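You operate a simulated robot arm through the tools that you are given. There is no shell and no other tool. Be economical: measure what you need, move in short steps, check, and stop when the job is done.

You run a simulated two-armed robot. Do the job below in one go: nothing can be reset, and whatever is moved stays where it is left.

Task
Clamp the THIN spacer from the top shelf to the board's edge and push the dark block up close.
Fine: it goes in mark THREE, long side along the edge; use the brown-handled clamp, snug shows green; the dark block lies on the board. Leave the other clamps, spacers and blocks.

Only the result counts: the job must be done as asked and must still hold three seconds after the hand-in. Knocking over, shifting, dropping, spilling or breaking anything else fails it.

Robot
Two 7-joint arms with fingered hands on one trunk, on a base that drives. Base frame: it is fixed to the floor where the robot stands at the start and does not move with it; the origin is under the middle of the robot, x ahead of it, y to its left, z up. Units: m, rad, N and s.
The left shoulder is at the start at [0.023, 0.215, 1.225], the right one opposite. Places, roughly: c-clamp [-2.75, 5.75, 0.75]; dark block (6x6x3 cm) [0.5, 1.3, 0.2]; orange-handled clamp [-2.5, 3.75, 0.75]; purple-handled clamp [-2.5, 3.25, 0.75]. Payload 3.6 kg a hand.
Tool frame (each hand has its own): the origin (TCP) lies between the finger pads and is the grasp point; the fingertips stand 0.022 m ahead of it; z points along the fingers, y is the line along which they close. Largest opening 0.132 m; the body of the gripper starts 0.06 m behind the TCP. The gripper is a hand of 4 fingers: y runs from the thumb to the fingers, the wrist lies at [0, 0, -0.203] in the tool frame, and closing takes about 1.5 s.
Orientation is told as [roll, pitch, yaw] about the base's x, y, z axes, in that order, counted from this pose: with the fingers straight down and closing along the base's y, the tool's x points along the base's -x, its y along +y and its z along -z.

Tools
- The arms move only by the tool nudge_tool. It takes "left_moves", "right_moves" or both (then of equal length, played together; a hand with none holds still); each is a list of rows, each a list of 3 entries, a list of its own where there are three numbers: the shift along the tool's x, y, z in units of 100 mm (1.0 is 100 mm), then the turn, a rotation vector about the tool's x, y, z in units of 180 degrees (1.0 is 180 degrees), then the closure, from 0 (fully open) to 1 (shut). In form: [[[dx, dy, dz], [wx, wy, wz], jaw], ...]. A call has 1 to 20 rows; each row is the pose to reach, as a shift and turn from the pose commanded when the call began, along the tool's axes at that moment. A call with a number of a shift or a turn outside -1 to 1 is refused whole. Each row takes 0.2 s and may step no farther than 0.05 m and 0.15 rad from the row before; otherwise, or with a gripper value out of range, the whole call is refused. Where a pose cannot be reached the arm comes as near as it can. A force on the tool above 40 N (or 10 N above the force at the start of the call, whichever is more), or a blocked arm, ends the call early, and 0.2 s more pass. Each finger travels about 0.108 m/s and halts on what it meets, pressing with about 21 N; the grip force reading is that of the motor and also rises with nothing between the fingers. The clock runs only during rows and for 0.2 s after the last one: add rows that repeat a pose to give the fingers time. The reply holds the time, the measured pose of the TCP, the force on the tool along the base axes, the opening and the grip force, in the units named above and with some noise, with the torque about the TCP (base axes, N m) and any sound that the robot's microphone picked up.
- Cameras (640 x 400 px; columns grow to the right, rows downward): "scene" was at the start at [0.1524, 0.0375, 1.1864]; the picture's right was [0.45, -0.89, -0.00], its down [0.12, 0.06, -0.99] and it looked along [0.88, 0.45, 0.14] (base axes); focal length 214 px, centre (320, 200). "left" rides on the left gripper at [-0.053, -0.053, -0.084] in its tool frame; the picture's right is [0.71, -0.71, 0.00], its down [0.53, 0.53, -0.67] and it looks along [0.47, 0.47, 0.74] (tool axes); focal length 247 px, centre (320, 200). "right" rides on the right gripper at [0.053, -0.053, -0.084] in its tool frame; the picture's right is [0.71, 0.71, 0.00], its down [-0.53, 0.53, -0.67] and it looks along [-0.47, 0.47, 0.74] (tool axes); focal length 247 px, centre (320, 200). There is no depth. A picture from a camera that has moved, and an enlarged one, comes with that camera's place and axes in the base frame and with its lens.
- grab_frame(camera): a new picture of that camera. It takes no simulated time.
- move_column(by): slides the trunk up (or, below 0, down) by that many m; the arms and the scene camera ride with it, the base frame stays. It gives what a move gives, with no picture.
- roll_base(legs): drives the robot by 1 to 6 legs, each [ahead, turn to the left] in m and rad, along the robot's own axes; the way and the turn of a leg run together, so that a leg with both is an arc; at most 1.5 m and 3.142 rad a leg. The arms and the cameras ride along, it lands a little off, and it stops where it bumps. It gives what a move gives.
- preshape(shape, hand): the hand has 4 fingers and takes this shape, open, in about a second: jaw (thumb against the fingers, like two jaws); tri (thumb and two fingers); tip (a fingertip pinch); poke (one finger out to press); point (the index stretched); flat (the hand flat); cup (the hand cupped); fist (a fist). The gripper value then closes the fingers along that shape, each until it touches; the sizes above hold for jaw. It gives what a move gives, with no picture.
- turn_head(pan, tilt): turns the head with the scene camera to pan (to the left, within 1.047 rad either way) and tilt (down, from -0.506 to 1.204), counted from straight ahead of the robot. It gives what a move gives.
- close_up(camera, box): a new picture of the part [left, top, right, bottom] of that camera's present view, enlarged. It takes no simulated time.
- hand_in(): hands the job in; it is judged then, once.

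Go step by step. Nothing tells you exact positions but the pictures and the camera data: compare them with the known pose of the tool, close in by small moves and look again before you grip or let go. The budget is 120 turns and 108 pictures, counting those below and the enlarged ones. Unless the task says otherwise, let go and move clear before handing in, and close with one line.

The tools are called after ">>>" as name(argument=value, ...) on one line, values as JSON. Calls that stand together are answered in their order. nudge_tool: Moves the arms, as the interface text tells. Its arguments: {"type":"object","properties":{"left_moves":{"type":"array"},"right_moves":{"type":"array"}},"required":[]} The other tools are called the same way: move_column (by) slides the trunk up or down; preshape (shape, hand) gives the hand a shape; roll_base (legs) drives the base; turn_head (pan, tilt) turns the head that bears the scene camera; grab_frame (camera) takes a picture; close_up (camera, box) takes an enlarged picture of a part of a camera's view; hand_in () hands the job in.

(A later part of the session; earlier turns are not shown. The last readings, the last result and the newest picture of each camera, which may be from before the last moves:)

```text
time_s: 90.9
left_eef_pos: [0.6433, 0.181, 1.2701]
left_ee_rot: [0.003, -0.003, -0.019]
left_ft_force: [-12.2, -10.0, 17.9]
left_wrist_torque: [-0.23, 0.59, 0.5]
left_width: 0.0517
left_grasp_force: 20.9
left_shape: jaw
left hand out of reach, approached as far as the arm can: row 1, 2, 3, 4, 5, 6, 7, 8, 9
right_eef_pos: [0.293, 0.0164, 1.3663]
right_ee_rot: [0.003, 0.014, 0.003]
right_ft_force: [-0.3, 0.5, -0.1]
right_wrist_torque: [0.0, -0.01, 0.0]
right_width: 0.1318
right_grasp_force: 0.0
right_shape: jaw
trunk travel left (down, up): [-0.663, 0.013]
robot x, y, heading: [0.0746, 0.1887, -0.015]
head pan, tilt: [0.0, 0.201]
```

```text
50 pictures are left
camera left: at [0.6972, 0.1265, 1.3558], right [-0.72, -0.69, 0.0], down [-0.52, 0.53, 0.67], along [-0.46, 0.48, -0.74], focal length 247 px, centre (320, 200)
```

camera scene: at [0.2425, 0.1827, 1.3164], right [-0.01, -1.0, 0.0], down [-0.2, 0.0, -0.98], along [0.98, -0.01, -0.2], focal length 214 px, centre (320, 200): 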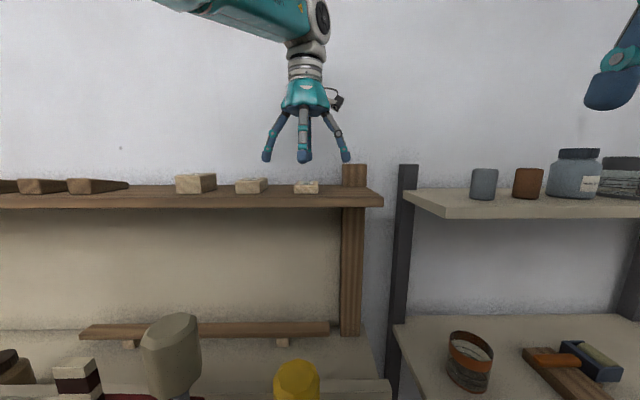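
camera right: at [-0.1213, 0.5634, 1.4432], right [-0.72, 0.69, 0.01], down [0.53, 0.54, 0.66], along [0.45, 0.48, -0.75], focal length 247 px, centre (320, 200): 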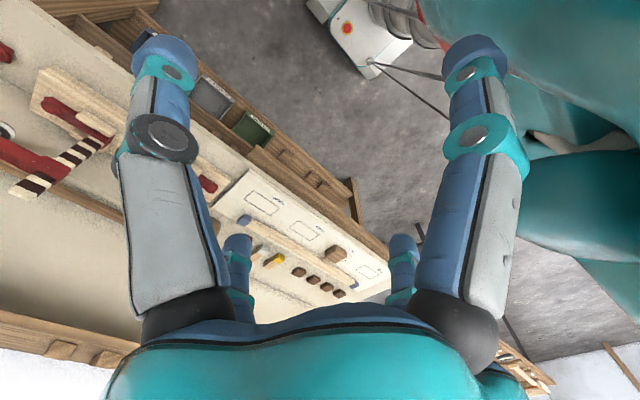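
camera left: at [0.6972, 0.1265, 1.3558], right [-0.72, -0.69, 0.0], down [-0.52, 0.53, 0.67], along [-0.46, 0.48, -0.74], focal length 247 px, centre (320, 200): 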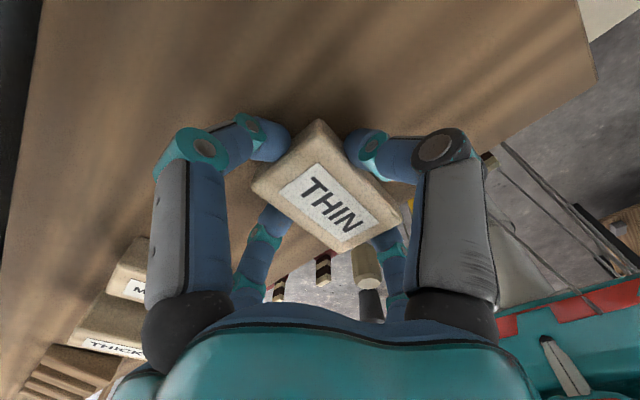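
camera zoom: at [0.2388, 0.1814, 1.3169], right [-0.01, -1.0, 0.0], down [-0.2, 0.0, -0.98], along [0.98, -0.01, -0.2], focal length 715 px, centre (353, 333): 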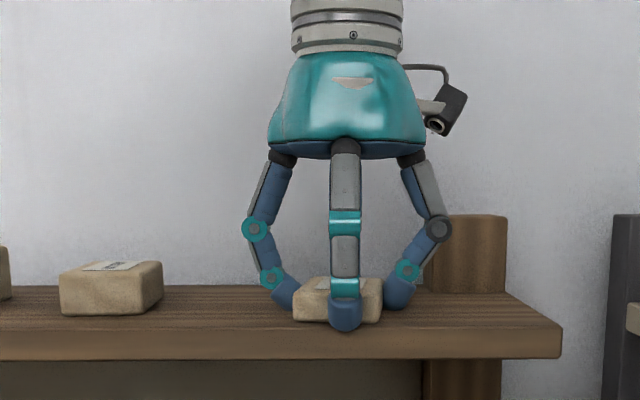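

The spacer is gripped (width 5.2 cm, 21 N). Lifting and retreating slightly into good reach.

>>> nudge_tool(left_moves=[[[0.1, 0, -0.2], [0, 0, 0], 1], [[0.3, 0, -0.5], [0, 0, 0], 1], [[0.5, 0, -0.8], [0, 0, 0], 1], [[0.7, 0, -0.95], [0, 0, 0], 1]])

>>> grab_frame(camera="left")

>>> grab_frame(camera="scene")

```text
time_s: 91.9
left_eef_pos: [0.5761, 0.1834, 1.3633]
left_ee_rot: [0.004, -0.001, -0.017]
left_ft_force: [-0.2, -0.6, -1.0]
left_wrist_torque: [0.02, 0.01, -0.05]
left_width: 0.0513
left_grasp_force: 21.3
left_shape: jaw
right_eef_pos: [0.2966, 0.0201, 1.3666]
right_ee_rot: [0.001, 0.016, 0.004]
right_ft_force: [0.8, -0.1, 0.3]
right_wrist_torque: [-0.02, -0.05, -0.04]
right_width: 0.1319
right_grasp_force: 0.0
right_shape: jaw
trunk travel left (down, up): [-0.663, 0.013]
robot x, y, heading: [0.0721, 0.187, -0.014]
head pan, tilt: [0.0, 0.201]
```

```text
49 pictures are left
camera left: at [0.6293, 0.1288, 1.4486], right [-0.72, -0.69, 0.0], down [-0.52, 0.53, 0.67], along [-0.46, 0.48, -0.74], focal length 247 px, centre (320, 200)
```

left: 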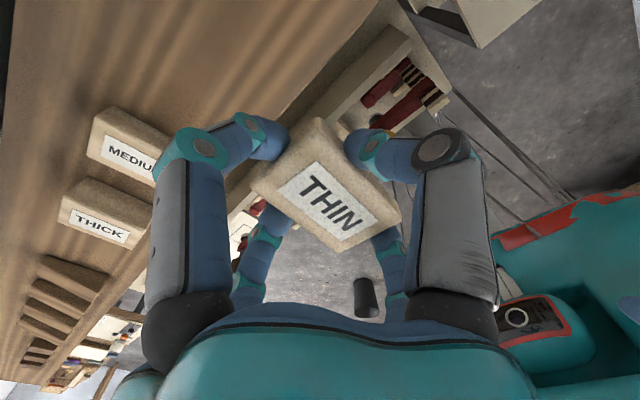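

```text
48 pictures are left
camera scene: at [0.2422, 0.1832, 1.3164], right [-0.01, -1.0, 0.0], down [-0.2, 0.0, -0.98], along [0.98, -0.01, -0.2], focal length 214 px, centre (320, 200)
```

scene: 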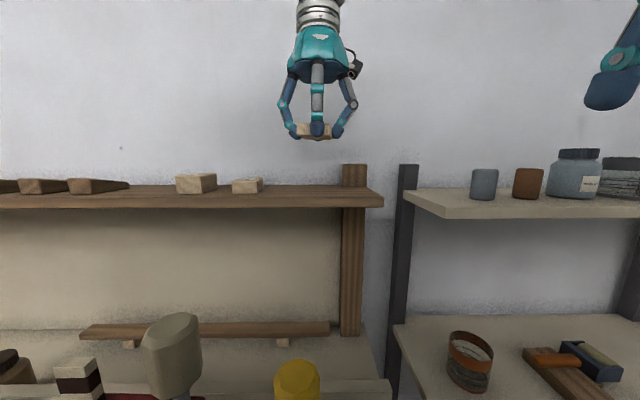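

The thin spacer is held firmly. I retract the arm and back off from the bench.

>>> nudge_tool(left_moves=[[[0.33, 0.2, 0], [0, 0, 0], 1], [[0.66, 0.4, 0], [0, 0, 0], 1], [[1, 0.6, 0], [0, 0, 0], 1]])

>>> nudge_tool(left_moves=[[[0.33, 0.2, 0], [0, 0, 0], 1], [[0.66, 0.4, 0], [0, 0, 0], 1], [[1, 0.6, 0], [0, 0, 0], 1]])

>>> roll_base(legs=[[-0.15, 0], [0, 0.5]])

>>> roll_base(legs=[[0, 0.5], [0, 0.45]])

```text
time_s: 92.7
left_eef_pos: [0.478, 0.2461, 1.3652]
left_ee_rot: [0.006, -0.003, -0.018]
left_ft_force: [0.7, 0.5, -0.8]
left_wrist_torque: [-0.04, 0.01, 0.01]
left_width: 0.051
left_grasp_force: 20.9
left_shape: jaw
right_eef_pos: [0.2976, 0.0207, 1.3658]
right_ee_rot: [-0.002, 0.015, 0.003]
right_ft_force: [0.3, -0.1, 0.3]
right_wrist_torque: [-0.03, 0.01, -0.01]
right_width: 0.1322
right_grasp_force: 0.0
right_shape: jaw
trunk travel left (down, up): [-0.663, 0.013]
robot x, y, heading: [0.0737, 0.1858, -0.013]
head pan, tilt: [0.0, 0.201]
```

```text
time_s: 93.5
left_eef_pos: [0.3799, 0.3068, 1.364]
left_ee_rot: [0.005, -0.003, -0.018]
left_ft_force: [-0.5, 0.5, -0.4]
left_wrist_torque: [-0.02, 0.01, 0.01]
left_width: 0.0511
left_grasp_force: 21.4
left_shape: jaw
right_eef_pos: [0.2961, 0.0202, 1.3661]
right_ee_rot: [-0.001, 0.015, 0.002]
right_ft_force: [-1.1, 0.7, -0.5]
right_wrist_torque: [-0.02, 0.01, -0.02]
right_width: 0.132
right_grasp_force: 0.1
right_shape: jaw
trunk travel left (down, up): [-0.663, 0.013]
robot x, y, heading: [0.0714, 0.1911, -0.018]
head pan, tilt: [0.0, 0.201]
```

```text
time_s: 96.3
left_eef_pos: [0.13, 0.4402, 1.3651]
left_ee_rot: [0.003, -0.002, 0.484]
left_ft_force: [0.0, -0.1, -0.7]
left_wrist_torque: [0.0, -0.01, 0.02]
left_width: 0.0512
left_grasp_force: 21.3
left_shape: jaw
right_eef_pos: [0.1965, 0.149, 1.3652]
right_ee_rot: [0.002, 0.016, 0.505]
right_ft_force: [-0.6, 0.1, 0.9]
right_wrist_torque: [-0.01, 0.0, -0.01]
right_width: 0.132
right_grasp_force: 0.0
right_shape: jaw
trunk travel left (down, up): [-0.663, 0.013]
robot x, y, heading: [-0.0697, 0.1712, 0.487]
head pan, tilt: [0.0, 0.201]
```

```text
time_s: 100.0
left_eef_pos: [-0.1763, 0.4971, 1.3647]
left_ee_rot: [0.002, -0.002, 1.436]
left_ft_force: [-0.3, -0.3, -0.8]
left_wrist_torque: [0.02, -0.04, 0.01]
left_width: 0.051
left_grasp_force: 21.5
left_shape: jaw
right_eef_pos: [0.0984, 0.3804, 1.3664]
right_ee_rot: [-0.004, 0.016, 1.458]
right_ft_force: [-0.3, -0.1, -0.6]
right_wrist_torque: [0.0, -0.03, 0.03]
right_width: 0.1322
right_grasp_force: 0.1
right_shape: jaw
trunk travel left (down, up): [-0.663, 0.013]
robot x, y, heading: [-0.0276, 0.1671, 1.446]
head pan, tilt: [0.0, 0.201]
stopped in leg 2: the robot was blocked; the commanded pose is now the measured one
```

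Continue along the bench to the board.

>>> roll_base(legs=[[0, 0.16], [0.35, 0]])

>>> roll_base(legs=[[0.35, 0], [0, -0.5]])

>>> roll_base(legs=[[0, -0.5], [0, -0.55]])

```text
time_s: 102.9
left_eef_pos: [-0.2396, 0.823, 1.3647]
left_ee_rot: [0.004, 0.0, 1.601]
left_ft_force: [1.2, -0.2, 0.0]
left_wrist_torque: [-0.03, 0.02, 0.02]
left_width: 0.051
left_grasp_force: 20.8
left_shape: jaw
right_eef_pos: [0.0509, 0.7531, 1.3661]
right_ee_rot: [0.001, 0.016, 1.621]
right_ft_force: [0.6, -0.9, -0.5]
right_wrist_torque: [-0.02, -0.02, 0.0]
right_width: 0.132
right_grasp_force: 0.0
right_shape: jaw
trunk travel left (down, up): [-0.663, 0.013]
robot x, y, heading: [-0.0425, 0.5197, 1.609]
head pan, tilt: [0.0, 0.201]
```

```text
time_s: 106.6
left_eef_pos: [-0.093, 1.2203, 1.3673]
left_ee_rot: [0.003, -0.003, 1.114]
left_ft_force: [0.5, -0.4, 1.0]
left_wrist_torque: [0.04, -0.02, 0.02]
left_width: 0.0509
left_grasp_force: 21.0
left_shape: jaw
right_eef_pos: [0.1333, 1.0235, 1.3673]
right_ee_rot: [0.001, 0.013, 1.136]
right_ft_force: [-1.1, -0.5, 0.6]
right_wrist_torque: [0.0, -0.02, 0.01]
right_width: 0.1319
right_grasp_force: 0.0
right_shape: jaw
trunk travel left (down, up): [-0.663, 0.013]
robot x, y, heading: [-0.0779, 0.8773, 1.127]
head pan, tilt: [0.0, 0.201]
```

```text
time_s: 110.2
left_eef_pos: [0.2209, 1.0617, 1.3681]
left_ee_rot: [0.006, -0.003, 0.08]
left_ft_force: [0.5, -0.9, 0.7]
left_wrist_torque: [0.04, -0.01, 0.02]
left_width: 0.0509
left_grasp_force: 20.7
left_shape: jaw
right_eef_pos: [0.1644, 0.7674, 1.3666]
right_ee_rot: [0.002, 0.018, 0.098]
right_ft_force: [-0.4, -0.2, 0.4]
right_wrist_torque: [0.02, 0.0, 0.02]
right_width: 0.132
right_grasp_force: 0.1
right_shape: jaw
trunk travel left (down, up): [-0.663, 0.013]
robot x, y, heading: [-0.0723, 0.9248, 0.065]
head pan, tilt: [0.0, 0.201]
stopped in leg 2: the robot was blocked; the commanded pose is now the measured one
```

Now align the heading, move close, and turn the left hand by 90° so the spacer's long side lies along y.

>>> roll_base(legs=[[0, -0.06], [0.12, 0]])

>>> nudge_tool(left_moves=[[[0, 0, 0], [0, 0, -0.045], 1], [[0, 0, 0], [0, 0, -0.09], 1], [[0, 0, 0], [0, 0, -0.135], 1], [[0, 0, 0], [0, 0, -0.18], 1], [[0, 0, 0], [0, 0, -0.225], 1], [[0, 0, 0], [0, 0, -0.27], 1], [[0, 0, 0], [0, 0, -0.315], 1], [[0, 0, 0], [0, 0, -0.36], 1], [[0, 0, 0], [0, 0, -0.405], 1], [[0, 0, 0], [0, 0, -0.45], 1], [[0, 0, 0], [0, 0, -0.495], 1]])

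>>> turn_head(pan=0.2, tilt=0.9)

>>> grab_frame(camera="scene")

```text
time_s: 111.9
left_eef_pos: [0.3498, 1.0477, 1.3669]
left_ee_rot: [0.006, -0.003, 0.02]
left_ft_force: [-0.5, -0.3, -0.2]
left_wrist_torque: [0.0, 0.01, 0.0]
left_width: 0.051
left_grasp_force: 21.3
left_shape: jaw
right_eef_pos: [0.2775, 0.7567, 1.368]
right_ee_rot: [0.001, 0.015, 0.042]
right_ft_force: [-0.2, 0.0, 0.3]
right_wrist_torque: [0.0, -0.01, -0.02]
right_width: 0.1319
right_grasp_force: 0.1
right_shape: jaw
trunk travel left (down, up): [-0.663, 0.013]
robot x, y, heading: [0.0505, 0.9231, 0.008]
head pan, tilt: [0.0, 0.201]
```

```text
time_s: 114.3
left_eef_pos: [0.3499, 1.0479, 1.3679]
left_ee_rot: [-0.002, -0.003, 1.58]
left_ft_force: [-0.2, -0.2, -0.9]
left_wrist_torque: [-0.01, 0.03, -0.01]
left_width: 0.051
left_grasp_force: 21.3
left_shape: jaw
right_eef_pos: [0.278, 0.7577, 1.3681]
right_ee_rot: [0.0, 0.017, 0.042]
right_ft_force: [0.1, -0.5, 0.2]
right_wrist_torque: [-0.02, 0.04, 0.0]
right_width: 0.132
right_grasp_force: 0.0
right_shape: jaw
trunk travel left (down, up): [-0.663, 0.013]
robot x, y, heading: [0.0474, 0.9242, 0.012]
head pan, tilt: [0.0, 0.201]
```

```text
time_s: 115.3
left_eef_pos: [0.3487, 1.047, 1.3684]
left_ee_rot: [-0.004, -0.006, 1.575]
left_ft_force: [-0.3, 1.0, 0.6]
left_wrist_torque: [0.02, 0.01, 0.04]
left_width: 0.0509
left_grasp_force: 21.3
left_shape: jaw
right_eef_pos: [0.2781, 0.7581, 1.3682]
right_ee_rot: [0.0, 0.018, 0.041]
right_ft_force: [-0.6, -0.3, -0.4]
right_wrist_torque: [0.0, 0.01, 0.01]
right_width: 0.1321
right_grasp_force: 0.0
right_shape: jaw
trunk travel left (down, up): [-0.663, 0.013]
robot x, y, heading: [0.0494, 0.9212, 0.005]
head pan, tilt: [0.201, 0.901]
```

```text
47 pictures are left
camera scene: at [0.1975, 0.9394, 1.2548], right [0.21, -0.98, 0.0], down [-0.77, -0.16, -0.62], along [0.61, 0.13, -0.78], focal length 214 px, centre (320, 200)
```

scene: 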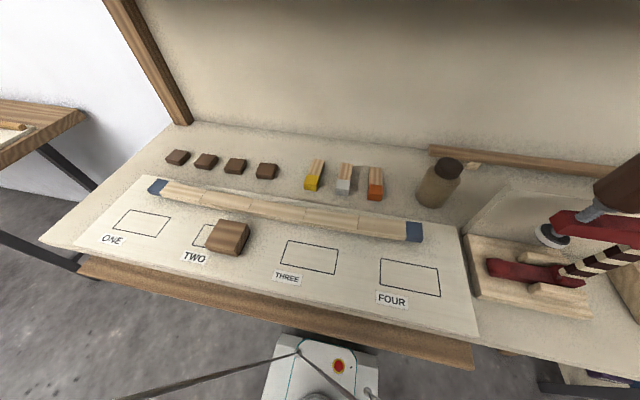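

Mark THREE is centred at about (0.357, 0.991). I align the spacer above it and lower the trunk in stages.

>>> nudge_tool(left_moves=[[[0.25, -0.05, 0], [0, 0, 0], 1], [[0.5, -0.09, 0], [0, 0, 0], 1], [[0.5, -0.09, 0], [0, 0, 0], 1]])

>>> move_column(by=-0.2)

>>> grab_frame(camera="scene")

```text
time_s: 116.1
left_eef_pos: [0.361, 0.9976, 1.3663]
left_ee_rot: [-0.003, -0.005, 1.576]
left_ft_force: [0.5, -0.1, 0.1]
left_wrist_torque: [-0.01, 0.01, 0.02]
left_width: 0.0511
left_grasp_force: 21.4
left_shape: jaw
right_eef_pos: [0.2776, 0.7584, 1.3692]
right_ee_rot: [-0.001, 0.018, 0.041]
right_ft_force: [0.7, 0.1, 0.1]
right_wrist_torque: [0.01, -0.01, 0.02]
right_width: 0.1323
right_grasp_force: 0.1
right_shape: jaw
trunk travel left (down, up): [-0.663, 0.013]
robot x, y, heading: [0.0467, 0.9237, 0.01]
head pan, tilt: [0.201, 0.901]
```

```text
time_s: 118.3
left_eef_pos: [0.3594, 0.9973, 1.1694]
left_ee_rot: [-0.004, -0.007, 1.577]
left_ft_force: [-0.2, -0.5, 0.8]
left_wrist_torque: [-0.02, 0.0, -0.01]
left_width: 0.0509
left_grasp_force: 21.4
left_shape: jaw
right_eef_pos: [0.2772, 0.7574, 1.1683]
right_ee_rot: [-0.001, 0.016, 0.041]
right_ft_force: [-0.9, 0.2, -0.2]
right_wrist_torque: [0.03, 0.0, 0.01]
right_width: 0.132
right_grasp_force: 0.2
right_shape: jaw
trunk travel left (down, up): [-0.463, 0.213]
robot x, y, heading: [0.0478, 0.9217, 0.009]
head pan, tilt: [0.201, 0.901]
```

```text
46 pictures are left
camera scene: at [0.1978, 0.9394, 1.0536], right [0.21, -0.98, 0.0], down [-0.77, -0.16, -0.62], along [0.61, 0.13, -0.78], focal length 214 px, centre (320, 200)
```

scene: 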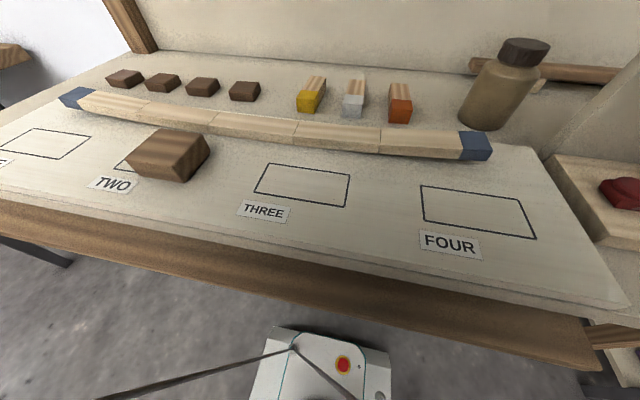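

Estimates agree. Lowering further.

>>> move_column(by=-0.18)

>>> grab_frame(camera="left")

```text
time_s: 120.3
left_eef_pos: [0.3589, 0.9978, 0.9883]
left_ee_rot: [-0.003, -0.006, 1.575]
left_ft_force: [0.0, -0.9, 0.6]
left_wrist_torque: [0.0, 0.02, 0.03]
left_width: 0.0509
left_grasp_force: 21.1
left_shape: jaw
right_eef_pos: [0.2772, 0.7574, 0.9879]
right_ee_rot: [0.001, 0.015, 0.042]
right_ft_force: [-0.3, -0.6, -0.5]
right_wrist_torque: [-0.03, -0.02, -0.02]
right_width: 0.1319
right_grasp_force: 0.1
right_shape: jaw
trunk travel left (down, up): [-0.283, 0.393]
robot x, y, heading: [0.0475, 0.9237, 0.008]
head pan, tilt: [0.201, 0.901]
```

```text
45 pictures are left
camera left: at [0.4123, 1.0513, 1.0734], right [0.71, -0.7, 0.0], down [-0.53, -0.53, 0.66], along [-0.47, -0.47, -0.75], focal length 247 px, centre (320, 200)
```

left: 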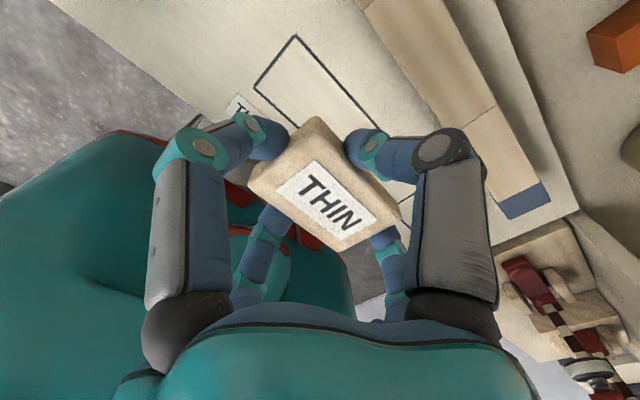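

Spacer is parallel to the mark. Lowering to just above the board.

>>> nudge_tool(left_moves=[[[0, 0, 0.4], [0, 0, 0], 1], [[0, 0, 0.75], [0, 0, 0], 1], [[0, 0, 0.88], [0, 0, 0], 1], [[0, 0, 0.88], [0, 0, 0], 1]])

>>> grab_frame(camera="left")

```text
time_s: 121.3
left_eef_pos: [0.3581, 0.9988, 0.8993]
left_ee_rot: [0.0, -0.002, 1.576]
left_ft_force: [-0.5, 0.2, -0.6]
left_wrist_torque: [0.0, 0.01, 0.02]
left_width: 0.0507
left_grasp_force: 20.7
left_shape: jaw
right_eef_pos: [0.2776, 0.7578, 0.9885]
right_ee_rot: [-0.001, 0.017, 0.042]
right_ft_force: [0.5, 0.8, -0.3]
right_wrist_torque: [0.02, -0.02, 0.03]
right_width: 0.1318
right_grasp_force: 0.0
right_shape: jaw
trunk travel left (down, up): [-0.283, 0.393]
robot x, y, heading: [0.0471, 0.9223, 0.008]
head pan, tilt: [0.201, 0.901]
```

```text
44 pictures are left
camera left: at [0.4127, 1.052, 0.9846], right [0.71, -0.7, 0.0], down [-0.53, -0.53, 0.66], along [-0.47, -0.47, -0.75], focal length 247 px, centre (320, 200)
```

left: 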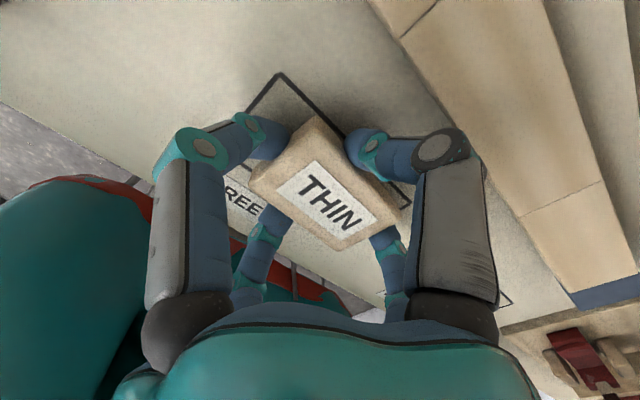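

Well centred on the mark. Final descent until contact.

>>> nudge_tool(left_moves=[[[0, 0, 0.04], [0, 0, 0], 1], [[0, 0, 0.07], [0, 0, 0], 1], [[0, 0, 0.07], [0, 0, 0], 1]])

```text
time_s: 122.1
left_eef_pos: [0.3588, 0.9978, 0.8959]
left_ee_rot: [-0.011, 0.001, 1.574]
left_ft_force: [-3.5, 3.4, 12.6]
left_wrist_torque: [-0.09, 0.16, -0.06]
left_width: 0.0505
left_grasp_force: 21.3
left_shape: jaw
right_eef_pos: [0.2763, 0.7578, 0.9889]
right_ee_rot: [-0.002, 0.016, 0.041]
right_ft_force: [0.1, 0.3, -0.1]
right_wrist_torque: [-0.01, 0.0, -0.02]
right_width: 0.132
right_grasp_force: 0.2
right_shape: jaw
trunk travel left (down, up): [-0.283, 0.393]
robot x, y, heading: [0.0447, 0.9238, 0.008]
head pan, tilt: [0.201, 0.901]
stopped in row 3 (left hand): the force on the tool passed its limit at 42 N (the readings are from after the stop); the commanded pose is now the measured one
```

Contact. Releasing and lifting off.

>>> nudge_tool(left_moves=[[[0, 0, -0.02], [0, 0, 0], 0.8], [[0, 0, -0.02], [0, 0, 0], 0.5], [[0, 0, -0.02], [0, 0, 0], 0.2], [[0, 0, -0.02], [0, 0, 0], 0.1], [[0, 0, -0.02], [0, 0, 0], 0.1], [[0, 0, -0.3], [0, 0, 0], 0.1], [[0, 0, -0.7], [0, 0, 0], 0.1], [[0, 0, -1], [0, 0, 0], 0.1]])

>>> grab_frame(camera="left")

```text
time_s: 123.9
left_eef_pos: [0.3605, 0.9985, 0.9973]
left_ee_rot: [-0.009, 0.001, 1.576]
left_ft_force: [1.2, -0.2, 0.7]
left_wrist_torque: [0.0, -0.01, 0.01]
left_width: 0.1187
left_grasp_force: 0.1
left_shape: jaw
right_eef_pos: [0.2773, 0.7574, 0.9897]
right_ee_rot: [0.0, 0.016, 0.04]
right_ft_force: [-0.6, -0.1, 0.0]
right_wrist_torque: [-0.02, 0.04, 0.02]
right_width: 0.1322
right_grasp_force: 0.0
right_shape: jaw
trunk travel left (down, up): [-0.283, 0.393]
robot x, y, heading: [0.0442, 0.926, 0.007]
head pan, tilt: [0.201, 0.901]
```

```text
43 pictures are left
camera left: at [0.4131, 1.0518, 1.0825], right [0.71, -0.7, 0.01], down [-0.53, -0.53, 0.66], along [-0.46, -0.48, -0.75], focal length 247 px, centre (320, 200)
```

left: 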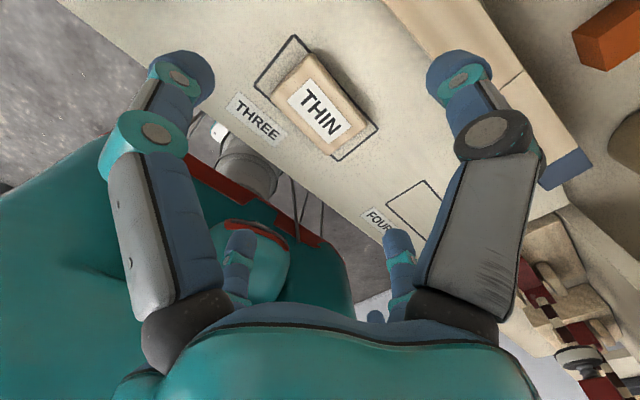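

The thin spacer lies in mark THREE. Next, the brown clamp: raise the trunk, and shift the base toward it.

>>> move_column(by=0.3)

>>> roll_base(legs=[[0, 0.6], [-0.3, 0]])

>>> roll_base(legs=[[0, -0.3], [0, -0.3], [0.27, 0]])

>>> turn_head(pan=-0.2, tilt=0.6)

>>> grab_frame(camera="scene")

```text
time_s: 126.9
left_eef_pos: [0.3602, 0.9975, 1.2957]
left_ee_rot: [-0.009, -0.001, 1.577]
left_ft_force: [0.0, -0.6, 0.5]
left_wrist_torque: [-0.01, 0.01, 0.0]
left_width: 0.1185
left_grasp_force: 0.1
left_shape: jaw
right_eef_pos: [0.2768, 0.7574, 1.2897]
right_ee_rot: [0.0, 0.017, 0.041]
right_ft_force: [0.0, -1.1, 0.1]
right_wrist_torque: [0.0, -0.03, 0.03]
right_width: 0.1321
right_grasp_force: 0.0
right_shape: jaw
trunk travel left (down, up): [-0.583, 0.093]
robot x, y, heading: [0.0477, 0.9248, 0.011]
head pan, tilt: [0.201, 0.901]
```

```text
time_s: 130.7
left_eef_pos: [0.014, 0.9863, 1.2957]
left_ee_rot: [-0.01, -0.002, 2.167]
left_ft_force: [0.6, -0.1, -0.1]
left_wrist_torque: [0.04, 0.04, 0.01]
left_width: 0.1186
left_grasp_force: 0.0
left_shape: jaw
right_eef_pos: [0.0807, 0.7413, 1.2893]
right_ee_rot: [-0.001, 0.015, 0.633]
right_ft_force: [1.2, -0.6, -0.7]
right_wrist_torque: [0.02, 0.0, -0.01]
right_width: 0.1321
right_grasp_force: 0.2
right_shape: jaw
trunk travel left (down, up): [-0.583, 0.093]
robot x, y, heading: [-0.2008, 0.7438, 0.6]
head pan, tilt: [0.201, 0.901]
```

```text
time_s: 134.6
left_eef_pos: [0.3847, 0.824, 1.2962]
left_ee_rot: [-0.008, -0.002, 1.568]
left_ft_force: [0.5, 0.3, 0.1]
left_wrist_torque: [0.02, 0.0, -0.02]
left_width: 0.1187
left_grasp_force: 0.0
left_shape: jaw
right_eef_pos: [0.3026, 0.5845, 1.2893]
right_ee_rot: [-0.001, 0.016, 0.032]
right_ft_force: [-0.2, 0.5, -0.1]
right_wrist_torque: [0.08, 0.03, 0.01]
right_width: 0.132
right_grasp_force: 0.1
right_shape: jaw
trunk travel left (down, up): [-0.583, 0.093]
robot x, y, heading: [0.073, 0.7557, 0.003]
head pan, tilt: [0.201, 0.901]
```

```text
time_s: 135.4
left_eef_pos: [0.3852, 0.8268, 1.2963]
left_ee_rot: [-0.01, -0.001, 1.568]
left_ft_force: [-0.2, 0.3, -0.1]
left_wrist_torque: [-0.02, 0.02, 0.02]
left_width: 0.1185
left_grasp_force: 0.2
left_shape: jaw
right_eef_pos: [0.3025, 0.5864, 1.2894]
right_ee_rot: [-0.001, 0.015, 0.03]
right_ft_force: [-0.8, 0.1, -0.6]
right_wrist_torque: [-0.05, -0.01, -0.01]
right_width: 0.132
right_grasp_force: 0.1
right_shape: jaw
trunk travel left (down, up): [-0.583, 0.093]
robot x, y, heading: [0.0733, 0.7539, -0.002]
head pan, tilt: [-0.201, 0.6]
```

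```text
42 pictures are left
camera scene: at [0.2364, 0.7405, 1.1994], right [-0.2, -0.98, 0.0], down [-0.55, 0.11, -0.82], along [0.81, -0.16, -0.57], focal length 214 px, centre (320, 200)
```

scene: 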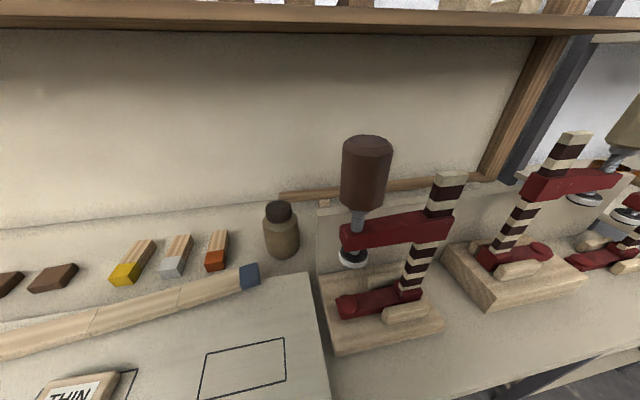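

Handle near (0.396, 0.666, top ≈1.135), bar top near (0.40, 0.563, ≈1.09). I move the right hand above the handle (left hand out of the way) for a better look.

>>> nudge_tool(left_moves=[[[-0.33, 0, 0], [0, 0, 0], 0.1], [[-0.66, 0, 0], [0, 0, 0], 0.1], [[-1, 0, 0], [0, 0, 0], 0.1], [[-1, 0, 0], [0, 0, 0], 0.1]], right_moves=[[[-0.23, 0.2, 0], [0, 0, 0.002], 0], [[-0.47, 0.4, 0], [0, 0, 0.005], 0], [[-0.7, 0.6, 0], [0, 0, 0.007], 0], [[-0.94, 0.8, 0], [0, 0, 0.01], 0]])

>>> grab_frame(camera="right")

```text
time_s: 136.4
left_eef_pos: [0.3873, 0.9254, 1.2978]
left_ee_rot: [-0.01, 0.0, 1.566]
left_ft_force: [-0.1, -0.5, -0.2]
left_wrist_torque: [0.02, 0.0, 0.0]
left_width: 0.1187
left_grasp_force: 0.1
left_shape: jaw
right_eef_pos: [0.3955, 0.6679, 1.2872]
right_ee_rot: [-0.003, 0.016, 0.001]
right_ft_force: [0.6, -1.1, 0.1]
right_wrist_torque: [0.02, 0.0, 0.0]
right_width: 0.132
right_grasp_force: 0.0
right_shape: jaw
trunk travel left (down, up): [-0.583, 0.093]
robot x, y, heading: [0.0725, 0.7582, -0.001]
head pan, tilt: [-0.201, 0.6]
```

```text
41 pictures are left
camera right: at [0.343, 0.6149, 1.3725], right [-0.71, 0.71, 0.01], down [0.54, 0.53, 0.66], along [0.46, 0.47, -0.75], focal length 247 px, centre (320, 200)
```

right: 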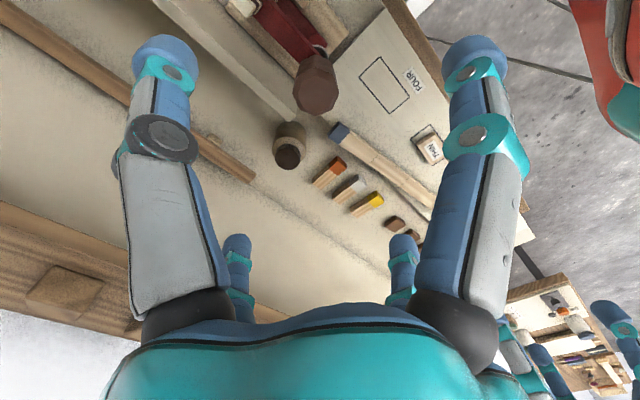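

I need the handle's top face exactly; zooming in.

>>> close_up(camera="right", box=[220, 0, 420, 125])

```text
3.20 times, centred on (320, 62) of right
camera zoom: at [0.343, 0.6149, 1.3725], right [-0.71, 0.71, 0.01], down [0.54, 0.53, 0.66], along [0.46, 0.47, -0.75], focal length 790 px, centre (320, 640)
```

zoom: 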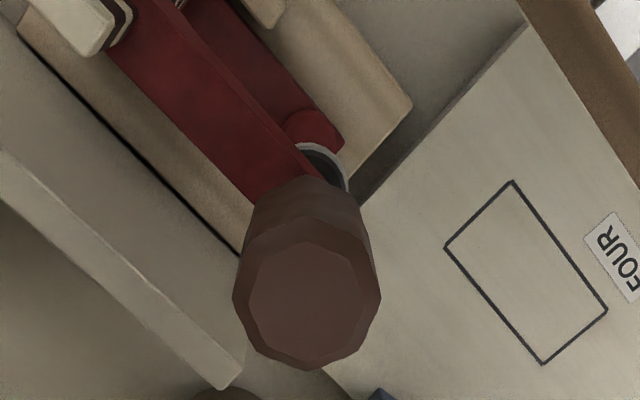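

Handle axis is at about (0.398, 0.668), right under the hand. Descend around the handle top, close gently, then see how it behaves.

>>> nudge_tool(right_moves=[[[-0.02, 0, 0.4], [0, 0, 0], 0.2], [[-0.02, 0, 0.8], [0, 0, 0], 0.3], [[-0.02, 0, 1], [0, 0, 0], 0.3]])

>>> nudge_tool(right_moves=[[[0, 0, 0.35], [0, 0, 0], 0.3], [[0, 0, 0.67], [0, 0, 0], 0.3], [[0, 0, 0.67], [0, 0, 0], 0.3]])

>>> grab_frame(camera="scene")

```text
time_s: 137.2
left_eef_pos: [0.3858, 0.925, 1.2969]
left_ee_rot: [-0.008, 0.0, 1.566]
left_ft_force: [-0.8, -0.8, 0.8]
left_wrist_torque: [-0.01, 0.02, 0.02]
left_width: 0.1187
left_grasp_force: 0.1
left_shape: jaw
right_eef_pos: [0.3932, 0.6712, 1.1886]
right_ee_rot: [-0.001, 0.015, 0.001]
right_ft_force: [0.4, -0.4, -1.2]
right_wrist_torque: [-0.03, 0.03, 0.05]
right_width: 0.0926
right_grasp_force: 0.0
right_shape: jaw
trunk travel left (down, up): [-0.583, 0.093]
robot x, y, heading: [0.0722, 0.7583, -0.001]
head pan, tilt: [-0.201, 0.6]
```

```text
time_s: 138.0
left_eef_pos: [0.3839, 0.9256, 1.2976]
left_ee_rot: [-0.009, 0.0, 1.568]
left_ft_force: [0.4, 0.8, -0.7]
left_wrist_torque: [0.01, 0.03, -0.01]
left_width: 0.1188
left_grasp_force: 0.0
left_shape: jaw
right_eef_pos: [0.3921, 0.6709, 1.1205]
right_ee_rot: [-0.002, 0.016, 0.003]
right_ft_force: [-0.8, 0.0, 0.4]
right_wrist_torque: [0.02, 0.01, 0.02]
right_width: 0.093
right_grasp_force: 0.0
right_shape: jaw
trunk travel left (down, up): [-0.583, 0.093]
robot x, y, heading: [0.0737, 0.7596, 0.0]
head pan, tilt: [-0.201, 0.6]
```

```text
39 pictures are left
camera scene: at [0.2368, 0.7397, 1.1994], right [-0.2, -0.98, 0.0], down [-0.55, 0.11, -0.82], along [0.81, -0.16, -0.57], focal length 214 px, centre (320, 200)
```

scene: 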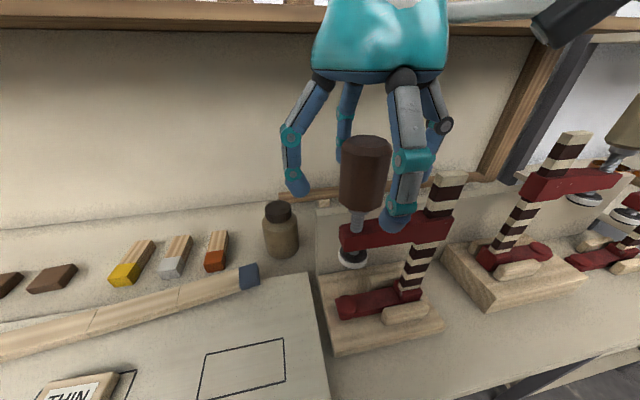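

Fingers surround the handle. Correct 6 mm in x, close, then turn clockwise by 40°.

>>> nudge_tool(right_moves=[[[-0.06, -0.03, 0], [0, 0, 0], 0.4], [[-0.06, -0.03, 0], [0, 0, 0], 0.6], [[-0.06, -0.03, 0], [0, 0, 0], 0.8], [[-0.06, -0.03, 0], [0, 0, 0], 1], [[-0.06, -0.03, 0], [0, 0, 0], 1], [[-0.06, -0.03, 0], [0, 0, 0], 1]])

>>> nudge_tool(right_moves=[[[0, 0, 0], [0, 0, 0.045], 1], [[0, 0, 0], [0, 0, 0.09], 1], [[0, 0, 0], [0, 0, 0.135], 1], [[0, 0, 0], [0, 0, 0.18], 1], [[0, 0, 0], [0, 0, 0.225], 1]])

>>> close_up(camera="scene", box=[280, 100, 480, 360])

```text
time_s: 139.4
left_eef_pos: [0.3861, 0.926, 1.2973]
left_ee_rot: [-0.01, 0.0, 1.569]
left_ft_force: [-0.3, 0.0, 0.2]
left_wrist_torque: [0.02, -0.03, -0.03]
left_width: 0.1189
left_grasp_force: 0.1
left_shape: jaw
right_eef_pos: [0.3987, 0.6683, 1.1212]
right_ee_rot: [-0.002, 0.018, 0.0]
right_ft_force: [0.1, -0.7, 0.9]
right_wrist_torque: [0.0, 0.04, 0.02]
right_width: 0.034
right_grasp_force: 21.6
right_shape: jaw
trunk travel left (down, up): [-0.583, 0.093]
robot x, y, heading: [0.0742, 0.759, 0.003]
head pan, tilt: [-0.201, 0.6]
```

```text
time_s: 140.6
left_eef_pos: [0.3861, 0.9257, 1.2969]
left_ee_rot: [-0.007, 0.002, 1.566]
left_ft_force: [1.3, 0.8, -0.1]
left_wrist_torque: [0.02, 0.0, -0.03]
left_width: 0.1187
left_grasp_force: 0.0
left_shape: jaw
right_eef_pos: [0.3992, 0.6663, 1.1212]
right_ee_rot: [-0.013, 0.012, -0.709]
right_ft_force: [0.5, 0.6, 0.3]
right_wrist_torque: [0.15, -0.01, 0.03]
right_width: 0.0337
right_grasp_force: 20.9
right_shape: jaw
trunk travel left (down, up): [-0.583, 0.093]
robot x, y, heading: [0.0753, 0.756, -0.003]
head pan, tilt: [-0.201, 0.6]
```

```text
1.54 times, centred on (380, 230) of scene
camera zoom: at [0.237, 0.7397, 1.1993], right [-0.2, -0.98, 0.0], down [-0.55, 0.11, -0.82], along [0.81, -0.16, -0.57], focal length 330 px, centre (228, 154)
```

zoom: 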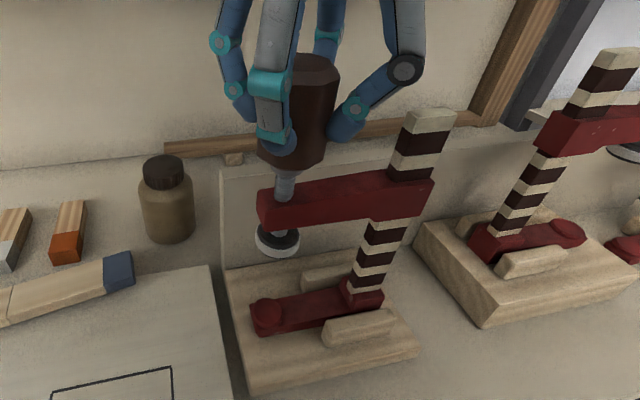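

The handle turns freely with no visible travel. I test whether the upper jaw slides on the bar by pushing down gently.

>>> nudge_tool(right_moves=[[[0, 0, 0.05], [0, 0, 0], 1], [[0, 0, 0.1], [0, 0, 0], 1], [[0, 0, 0.15], [0, 0, 0], 1], [[0, 0, 0.2], [0, 0, 0], 1]])

>>> close_up(camera="scene", box=[280, 100, 480, 360])

```text
time_s: 141.6
left_eef_pos: [0.3867, 0.9257, 1.2969]
left_ee_rot: [-0.009, 0.0, 1.567]
left_ft_force: [0.7, 0.0, 0.3]
left_wrist_torque: [0.02, -0.02, 0.0]
left_width: 0.1187
left_grasp_force: 0.1
left_shape: jaw
right_eef_pos: [0.3993, 0.6655, 1.1009]
right_ee_rot: [-0.014, 0.01, -0.705]
right_ft_force: [-0.2, 1.2, 0.1]
right_wrist_torque: [0.13, 0.01, -0.01]
right_width: 0.0337
right_grasp_force: 21.1
right_shape: jaw
trunk travel left (down, up): [-0.583, 0.093]
robot x, y, heading: [0.0733, 0.7528, -0.002]
head pan, tilt: [-0.201, 0.6]
```

```text
1.54 times, centred on (380, 230) of scene
camera zoom: at [0.2369, 0.7398, 1.1993], right [-0.2, -0.98, 0.0], down [-0.55, 0.11, -0.82], along [0.81, -0.16, -0.57], focal length 330 px, centre (228, 154)
```

zoom: 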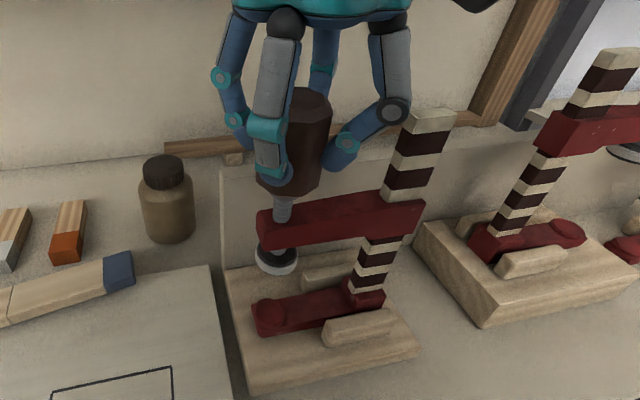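

The upper jaw slides easily on the bar — good; opening is now about 8 cm. I release the handle, lift and prepare to grasp the bar's top, testing the right wrist at +90° yaw.

>>> nudge_tool(right_moves=[[[0, 0, 0], [0, 0, 0], 0.7], [[0, 0, 0], [0, 0, 0], 0.4], [[0, 0, 0], [0, 0, 0], 0.3], [[0, 0, 0], [0, 0, 0], 0.3], [[0, 0, -0.4], [0, 0, 0], 0.3], [[0, 0, -0.8], [0, 0, 0], 0.3], [[0, 0, -1], [0, 0, 0], 0.3]])

>>> nudge_tool(right_moves=[[[0, 0, -0.1], [0, 0, -0.046], 0.3], [[0, 0, -0.2], [0, 0, -0.092], 0.3], [[0, 0, -0.3], [0, 0, -0.138], 0.3], [[0, 0, -0.4], [0, 0, -0.184], 0.3], [[0, 0, -0.5], [0, 0, -0.23], 0.3], [[0, 0, -0.5], [0, 0, -0.276], 0.3], [[0, 0, -0.5], [0, 0, -0.322], 0.3], [[0, 0, -0.5], [0, 0, -0.368], 0.3], [[0, 0, -0.5], [0, 0, -0.414], 0.3], [[0, 0, -0.5], [0, 0, -0.46], 0.3], [[0, 0, -0.5], [0, 0, -0.506], 0.3], [[0, 0, -0.5], [0, 0, -0.552], 0.3], [[0, 0, -0.5], [0, 0, -0.598], 0.3], [[0, 0, -0.5], [0, 0, -0.644], 0.3], [[0, 0, -0.5], [0, 0, -0.69], 0.3], [[0, 0, -0.5], [0, 0, -0.724], 0.3]])

```text
time_s: 143.2
left_eef_pos: [0.3863, 0.9261, 1.2979]
left_ee_rot: [-0.013, -0.001, 1.568]
left_ft_force: [1.6, -0.3, 0.2]
left_wrist_torque: [-0.03, 0.01, 0.0]
left_width: 0.1187
left_grasp_force: 0.0
left_shape: jaw
right_eef_pos: [0.4002, 0.6652, 1.2006]
right_ee_rot: [-0.012, 0.008, -0.706]
right_ft_force: [-0.1, 0.2, 0.2]
right_wrist_torque: [0.0, -0.01, -0.01]
right_width: 0.0922
right_grasp_force: 0.1
right_shape: jaw
trunk travel left (down, up): [-0.583, 0.093]
robot x, y, heading: [0.0719, 0.7566, 0.001]
head pan, tilt: [-0.201, 0.6]
```

```text
time_s: 146.6
left_eef_pos: [0.3851, 0.9255, 1.2967]
left_ee_rot: [-0.008, -0.002, 1.566]
left_ft_force: [-0.2, -0.4, 0.2]
left_wrist_torque: [-0.02, -0.02, -0.03]
left_width: 0.1186
left_grasp_force: 0.0
left_shape: jaw
right_eef_pos: [0.4005, 0.6659, 1.251]
right_ee_rot: [0.015, 0.0, 1.571]
right_ft_force: [-0.5, -0.7, -0.1]
right_wrist_torque: [-0.04, 0.03, 0.0]
right_width: 0.0921
right_grasp_force: 0.1
right_shape: jaw
trunk travel left (down, up): [-0.583, 0.093]
robot x, y, heading: [0.0738, 0.7597, -0.002]
head pan, tilt: [-0.201, 0.6]
```

Right yaw +90° is reachable. Move over the bar top and look.

>>> nudge_tool(right_moves=[[[0.34, 0, 0], [0, 0, 0], 0.3], [[0.68, 0, 0], [0, 0, 0], 0.3], [[1, 0, 0], [0, 0, 0], 0.3], [[1, 0, 0], [0, 0, 0], 0.3]])

>>> grab_frame(camera="right")

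>>> grab_frame(camera="scene")

```text
time_s: 147.6
left_eef_pos: [0.3862, 0.9275, 1.2967]
left_ee_rot: [-0.007, -0.001, 1.568]
left_ft_force: [0.0, -1.0, 0.0]
left_wrist_torque: [0.01, -0.03, -0.03]
left_width: 0.1185
left_grasp_force: 0.1
left_shape: jaw
right_eef_pos: [0.4009, 0.5645, 1.2522]
right_ee_rot: [0.018, 0.003, 1.568]
right_ft_force: [-0.4, 1.3, 0.0]
right_wrist_torque: [-0.01, -0.01, 0.01]
right_width: 0.0919
right_grasp_force: 0.1
right_shape: jaw
trunk travel left (down, up): [-0.583, 0.093]
robot x, y, heading: [0.0746, 0.7563, 0.001]
head pan, tilt: [-0.201, 0.6]
```

```text
36 pictures are left
camera right: at [0.4556, 0.5113, 1.3356], right [-0.71, -0.71, 0.01], down [-0.51, 0.53, 0.68], along [-0.48, 0.47, -0.74], focal length 247 px, centre (320, 200)
```

right: 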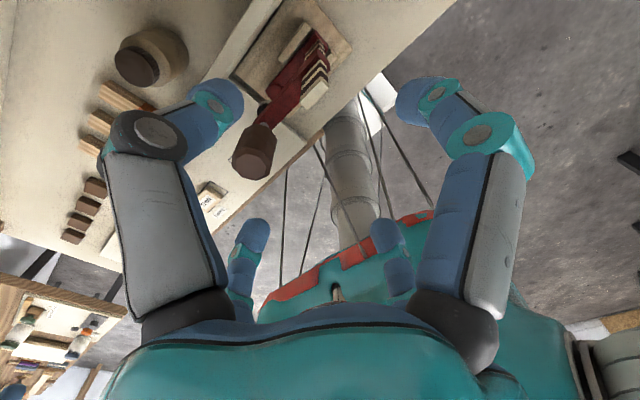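

```text
35 pictures are left
camera scene: at [0.2372, 0.7405, 1.1993], right [-0.2, -0.98, 0.0], down [-0.55, 0.11, -0.82], along [0.81, -0.16, -0.57], focal length 214 px, centre (320, 200)
```

scene: 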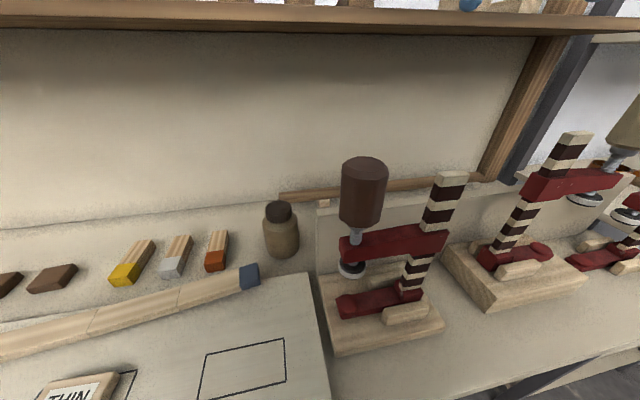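

>>> close_up(camera="right", box=[240, 30, 400, 130])

```text
4.00 times, centred on (320, 80) of right
camera zoom: at [0.4556, 0.5113, 1.3356], right [-0.71, -0.71, 0.01], down [-0.51, 0.53, 0.68], along [-0.48, 0.47, -0.74], focal length 988 px, centre (320, 680)
```

zoom: 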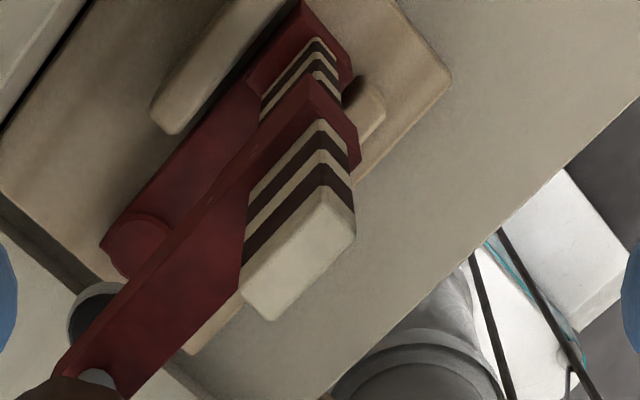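

Bar top centre ≈ (0.397, 0.573). Align and descend around it.

>>> nudge_tool(right_moves=[[[-0.08, 0.035, 0.3], [0, 0.006, 0], 0.3], [[-0.08, 0.035, 0.7], [0, 0.006, 0], 0.3], [[-0.08, 0.035, 0.9], [0, 0.006, 0], 0.3], [[-0.08, 0.035, 0.9], [0, 0.006, 0], 0.3]])

>>> nudge_tool(right_moves=[[[0, 0, 0.3], [0, 0, 0], 0.3], [[0, 0, 0.6], [0, 0, 0], 0.3], [[0, 0, 0.76], [0, 0, 0], 0.3], [[0, 0, 0.76], [0, 0, 0], 0.3]])

>>> close_up(camera="scene", box=[300, 60, 520, 360])

```text
time_s: 148.6
left_eef_pos: [0.3864, 0.925, 1.2976]
left_ee_rot: [-0.01, 0.0, 1.568]
left_ft_force: [-0.7, -0.8, -0.1]
left_wrist_torque: [0.03, 0.0, -0.02]
left_width: 0.1188
left_grasp_force: 0.0
left_shape: jaw
right_eef_pos: [0.3959, 0.5733, 1.1612]
right_ee_rot: [0.016, 0.022, 1.569]
right_ft_force: [0.1, -0.3, 0.2]
right_wrist_torque: [0.0, -0.02, -0.02]
right_width: 0.092
right_grasp_force: 0.0
right_shape: jaw
trunk travel left (down, up): [-0.583, 0.093]
robot x, y, heading: [0.0725, 0.756, 0.0]
head pan, tilt: [-0.201, 0.6]
```

```text
time_s: 149.6
left_eef_pos: [0.3854, 0.9267, 1.2974]
left_ee_rot: [-0.009, -0.001, 1.566]
left_ft_force: [0.1, 0.2, 0.8]
left_wrist_torque: [0.01, 0.0, -0.01]
left_width: 0.1189
left_grasp_force: 0.1
left_shape: jaw
right_eef_pos: [0.3943, 0.5708, 1.0861]
right_ee_rot: [0.016, 0.02, 1.569]
right_ft_force: [0.0, 0.2, -0.4]
right_wrist_torque: [-0.01, 0.01, 0.01]
right_width: 0.0921
right_grasp_force: 0.1
right_shape: jaw
trunk travel left (down, up): [-0.583, 0.093]
robot x, y, heading: [0.0756, 0.7542, 0.004]
head pan, tilt: [-0.201, 0.6]
```

```text
1.33 times, centred on (410, 210) of scene
camera zoom: at [0.2368, 0.7397, 1.1994], right [-0.2, -0.98, 0.0], down [-0.55, 0.11, -0.82], along [0.81, -0.16, -0.57], focal length 286 px, centre (200, 187)
```

zoom: 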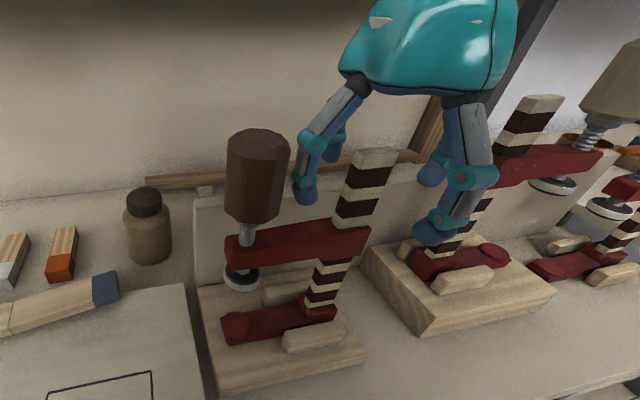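

Aligned around the bar top. Close the grip.

>>> nudge_tool(right_moves=[[[0, -0.02, 0], [0.003, -0.006, 0], 0.4], [[0, -0.02, 0], [0.005, -0.006, 0], 0.6], [[0, -0.02, 0], [0.005, -0.006, 0], 0.8], [[0, -0.02, 0], [0.005, -0.006, 0], 1], [[0, -0.02, 0], [0.005, -0.006, 0], 1], [[0, -0.02, 0], [0.005, -0.006, 0], 1], [[0, -0.02, 0], [0.005, -0.006, 0], 1]])

>>> nudge_tool(right_moves=[[[0, 0, -0.1], [0, 0, 0], 1], [[0, 0, -0.2], [0, 0, 0], 1], [[0, 0, -0.3], [0, 0, 0], 1], [[0, 0, -0.3], [0, 0, 0], 1]])

>>> grab_frame(camera="scene")

```text
time_s: 151.2
left_eef_pos: [0.3869, 0.9259, 1.297]
left_ee_rot: [-0.009, 0.001, 1.566]
left_ft_force: [-0.3, 0.1, -0.3]
left_wrist_torque: [0.02, 0.01, 0.02]
left_width: 0.1185
left_grasp_force: 0.0
left_shape: jaw
right_eef_pos: [0.3965, 0.5701, 1.0861]
right_ee_rot: [0.001, 0.002, 1.568]
right_ft_force: [1.1, 0.4, -0.7]
right_wrist_torque: [0.02, -0.02, 0.02]
right_width: 0.0135
right_grasp_force: 20.6
right_shape: jaw
trunk travel left (down, up): [-0.583, 0.093]
robot x, y, heading: [0.0723, 0.7593, -0.003]
head pan, tilt: [-0.201, 0.6]
```

```text
time_s: 152.2
left_eef_pos: [0.386, 0.9254, 1.2972]
left_ee_rot: [-0.009, -0.001, 1.566]
left_ft_force: [0.2, 0.0, -0.1]
left_wrist_torque: [0.02, 0.0, 0.01]
left_width: 0.1189
left_grasp_force: 0.2
left_shape: jaw
right_eef_pos: [0.398, 0.5713, 1.1149]
right_ee_rot: [0.001, 0.001, 1.567]
right_ft_force: [-0.3, 0.2, -5.0]
right_wrist_torque: [-0.14, 0.01, -0.03]
right_width: 0.0133
right_grasp_force: 21.1
right_shape: jaw
trunk travel left (down, up): [-0.583, 0.093]
robot x, y, heading: [0.0719, 0.7547, -0.003]
head pan, tilt: [-0.201, 0.6]
```

```text
32 pictures are left
camera scene: at [0.2371, 0.7395, 1.1993], right [-0.2, -0.98, 0.0], down [-0.55, 0.11, -0.82], along [0.81, -0.16, -0.57], focal length 214 px, centre (320, 200)
```

scene: 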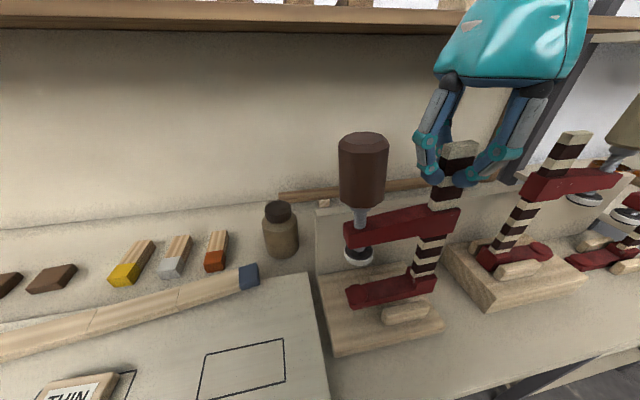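

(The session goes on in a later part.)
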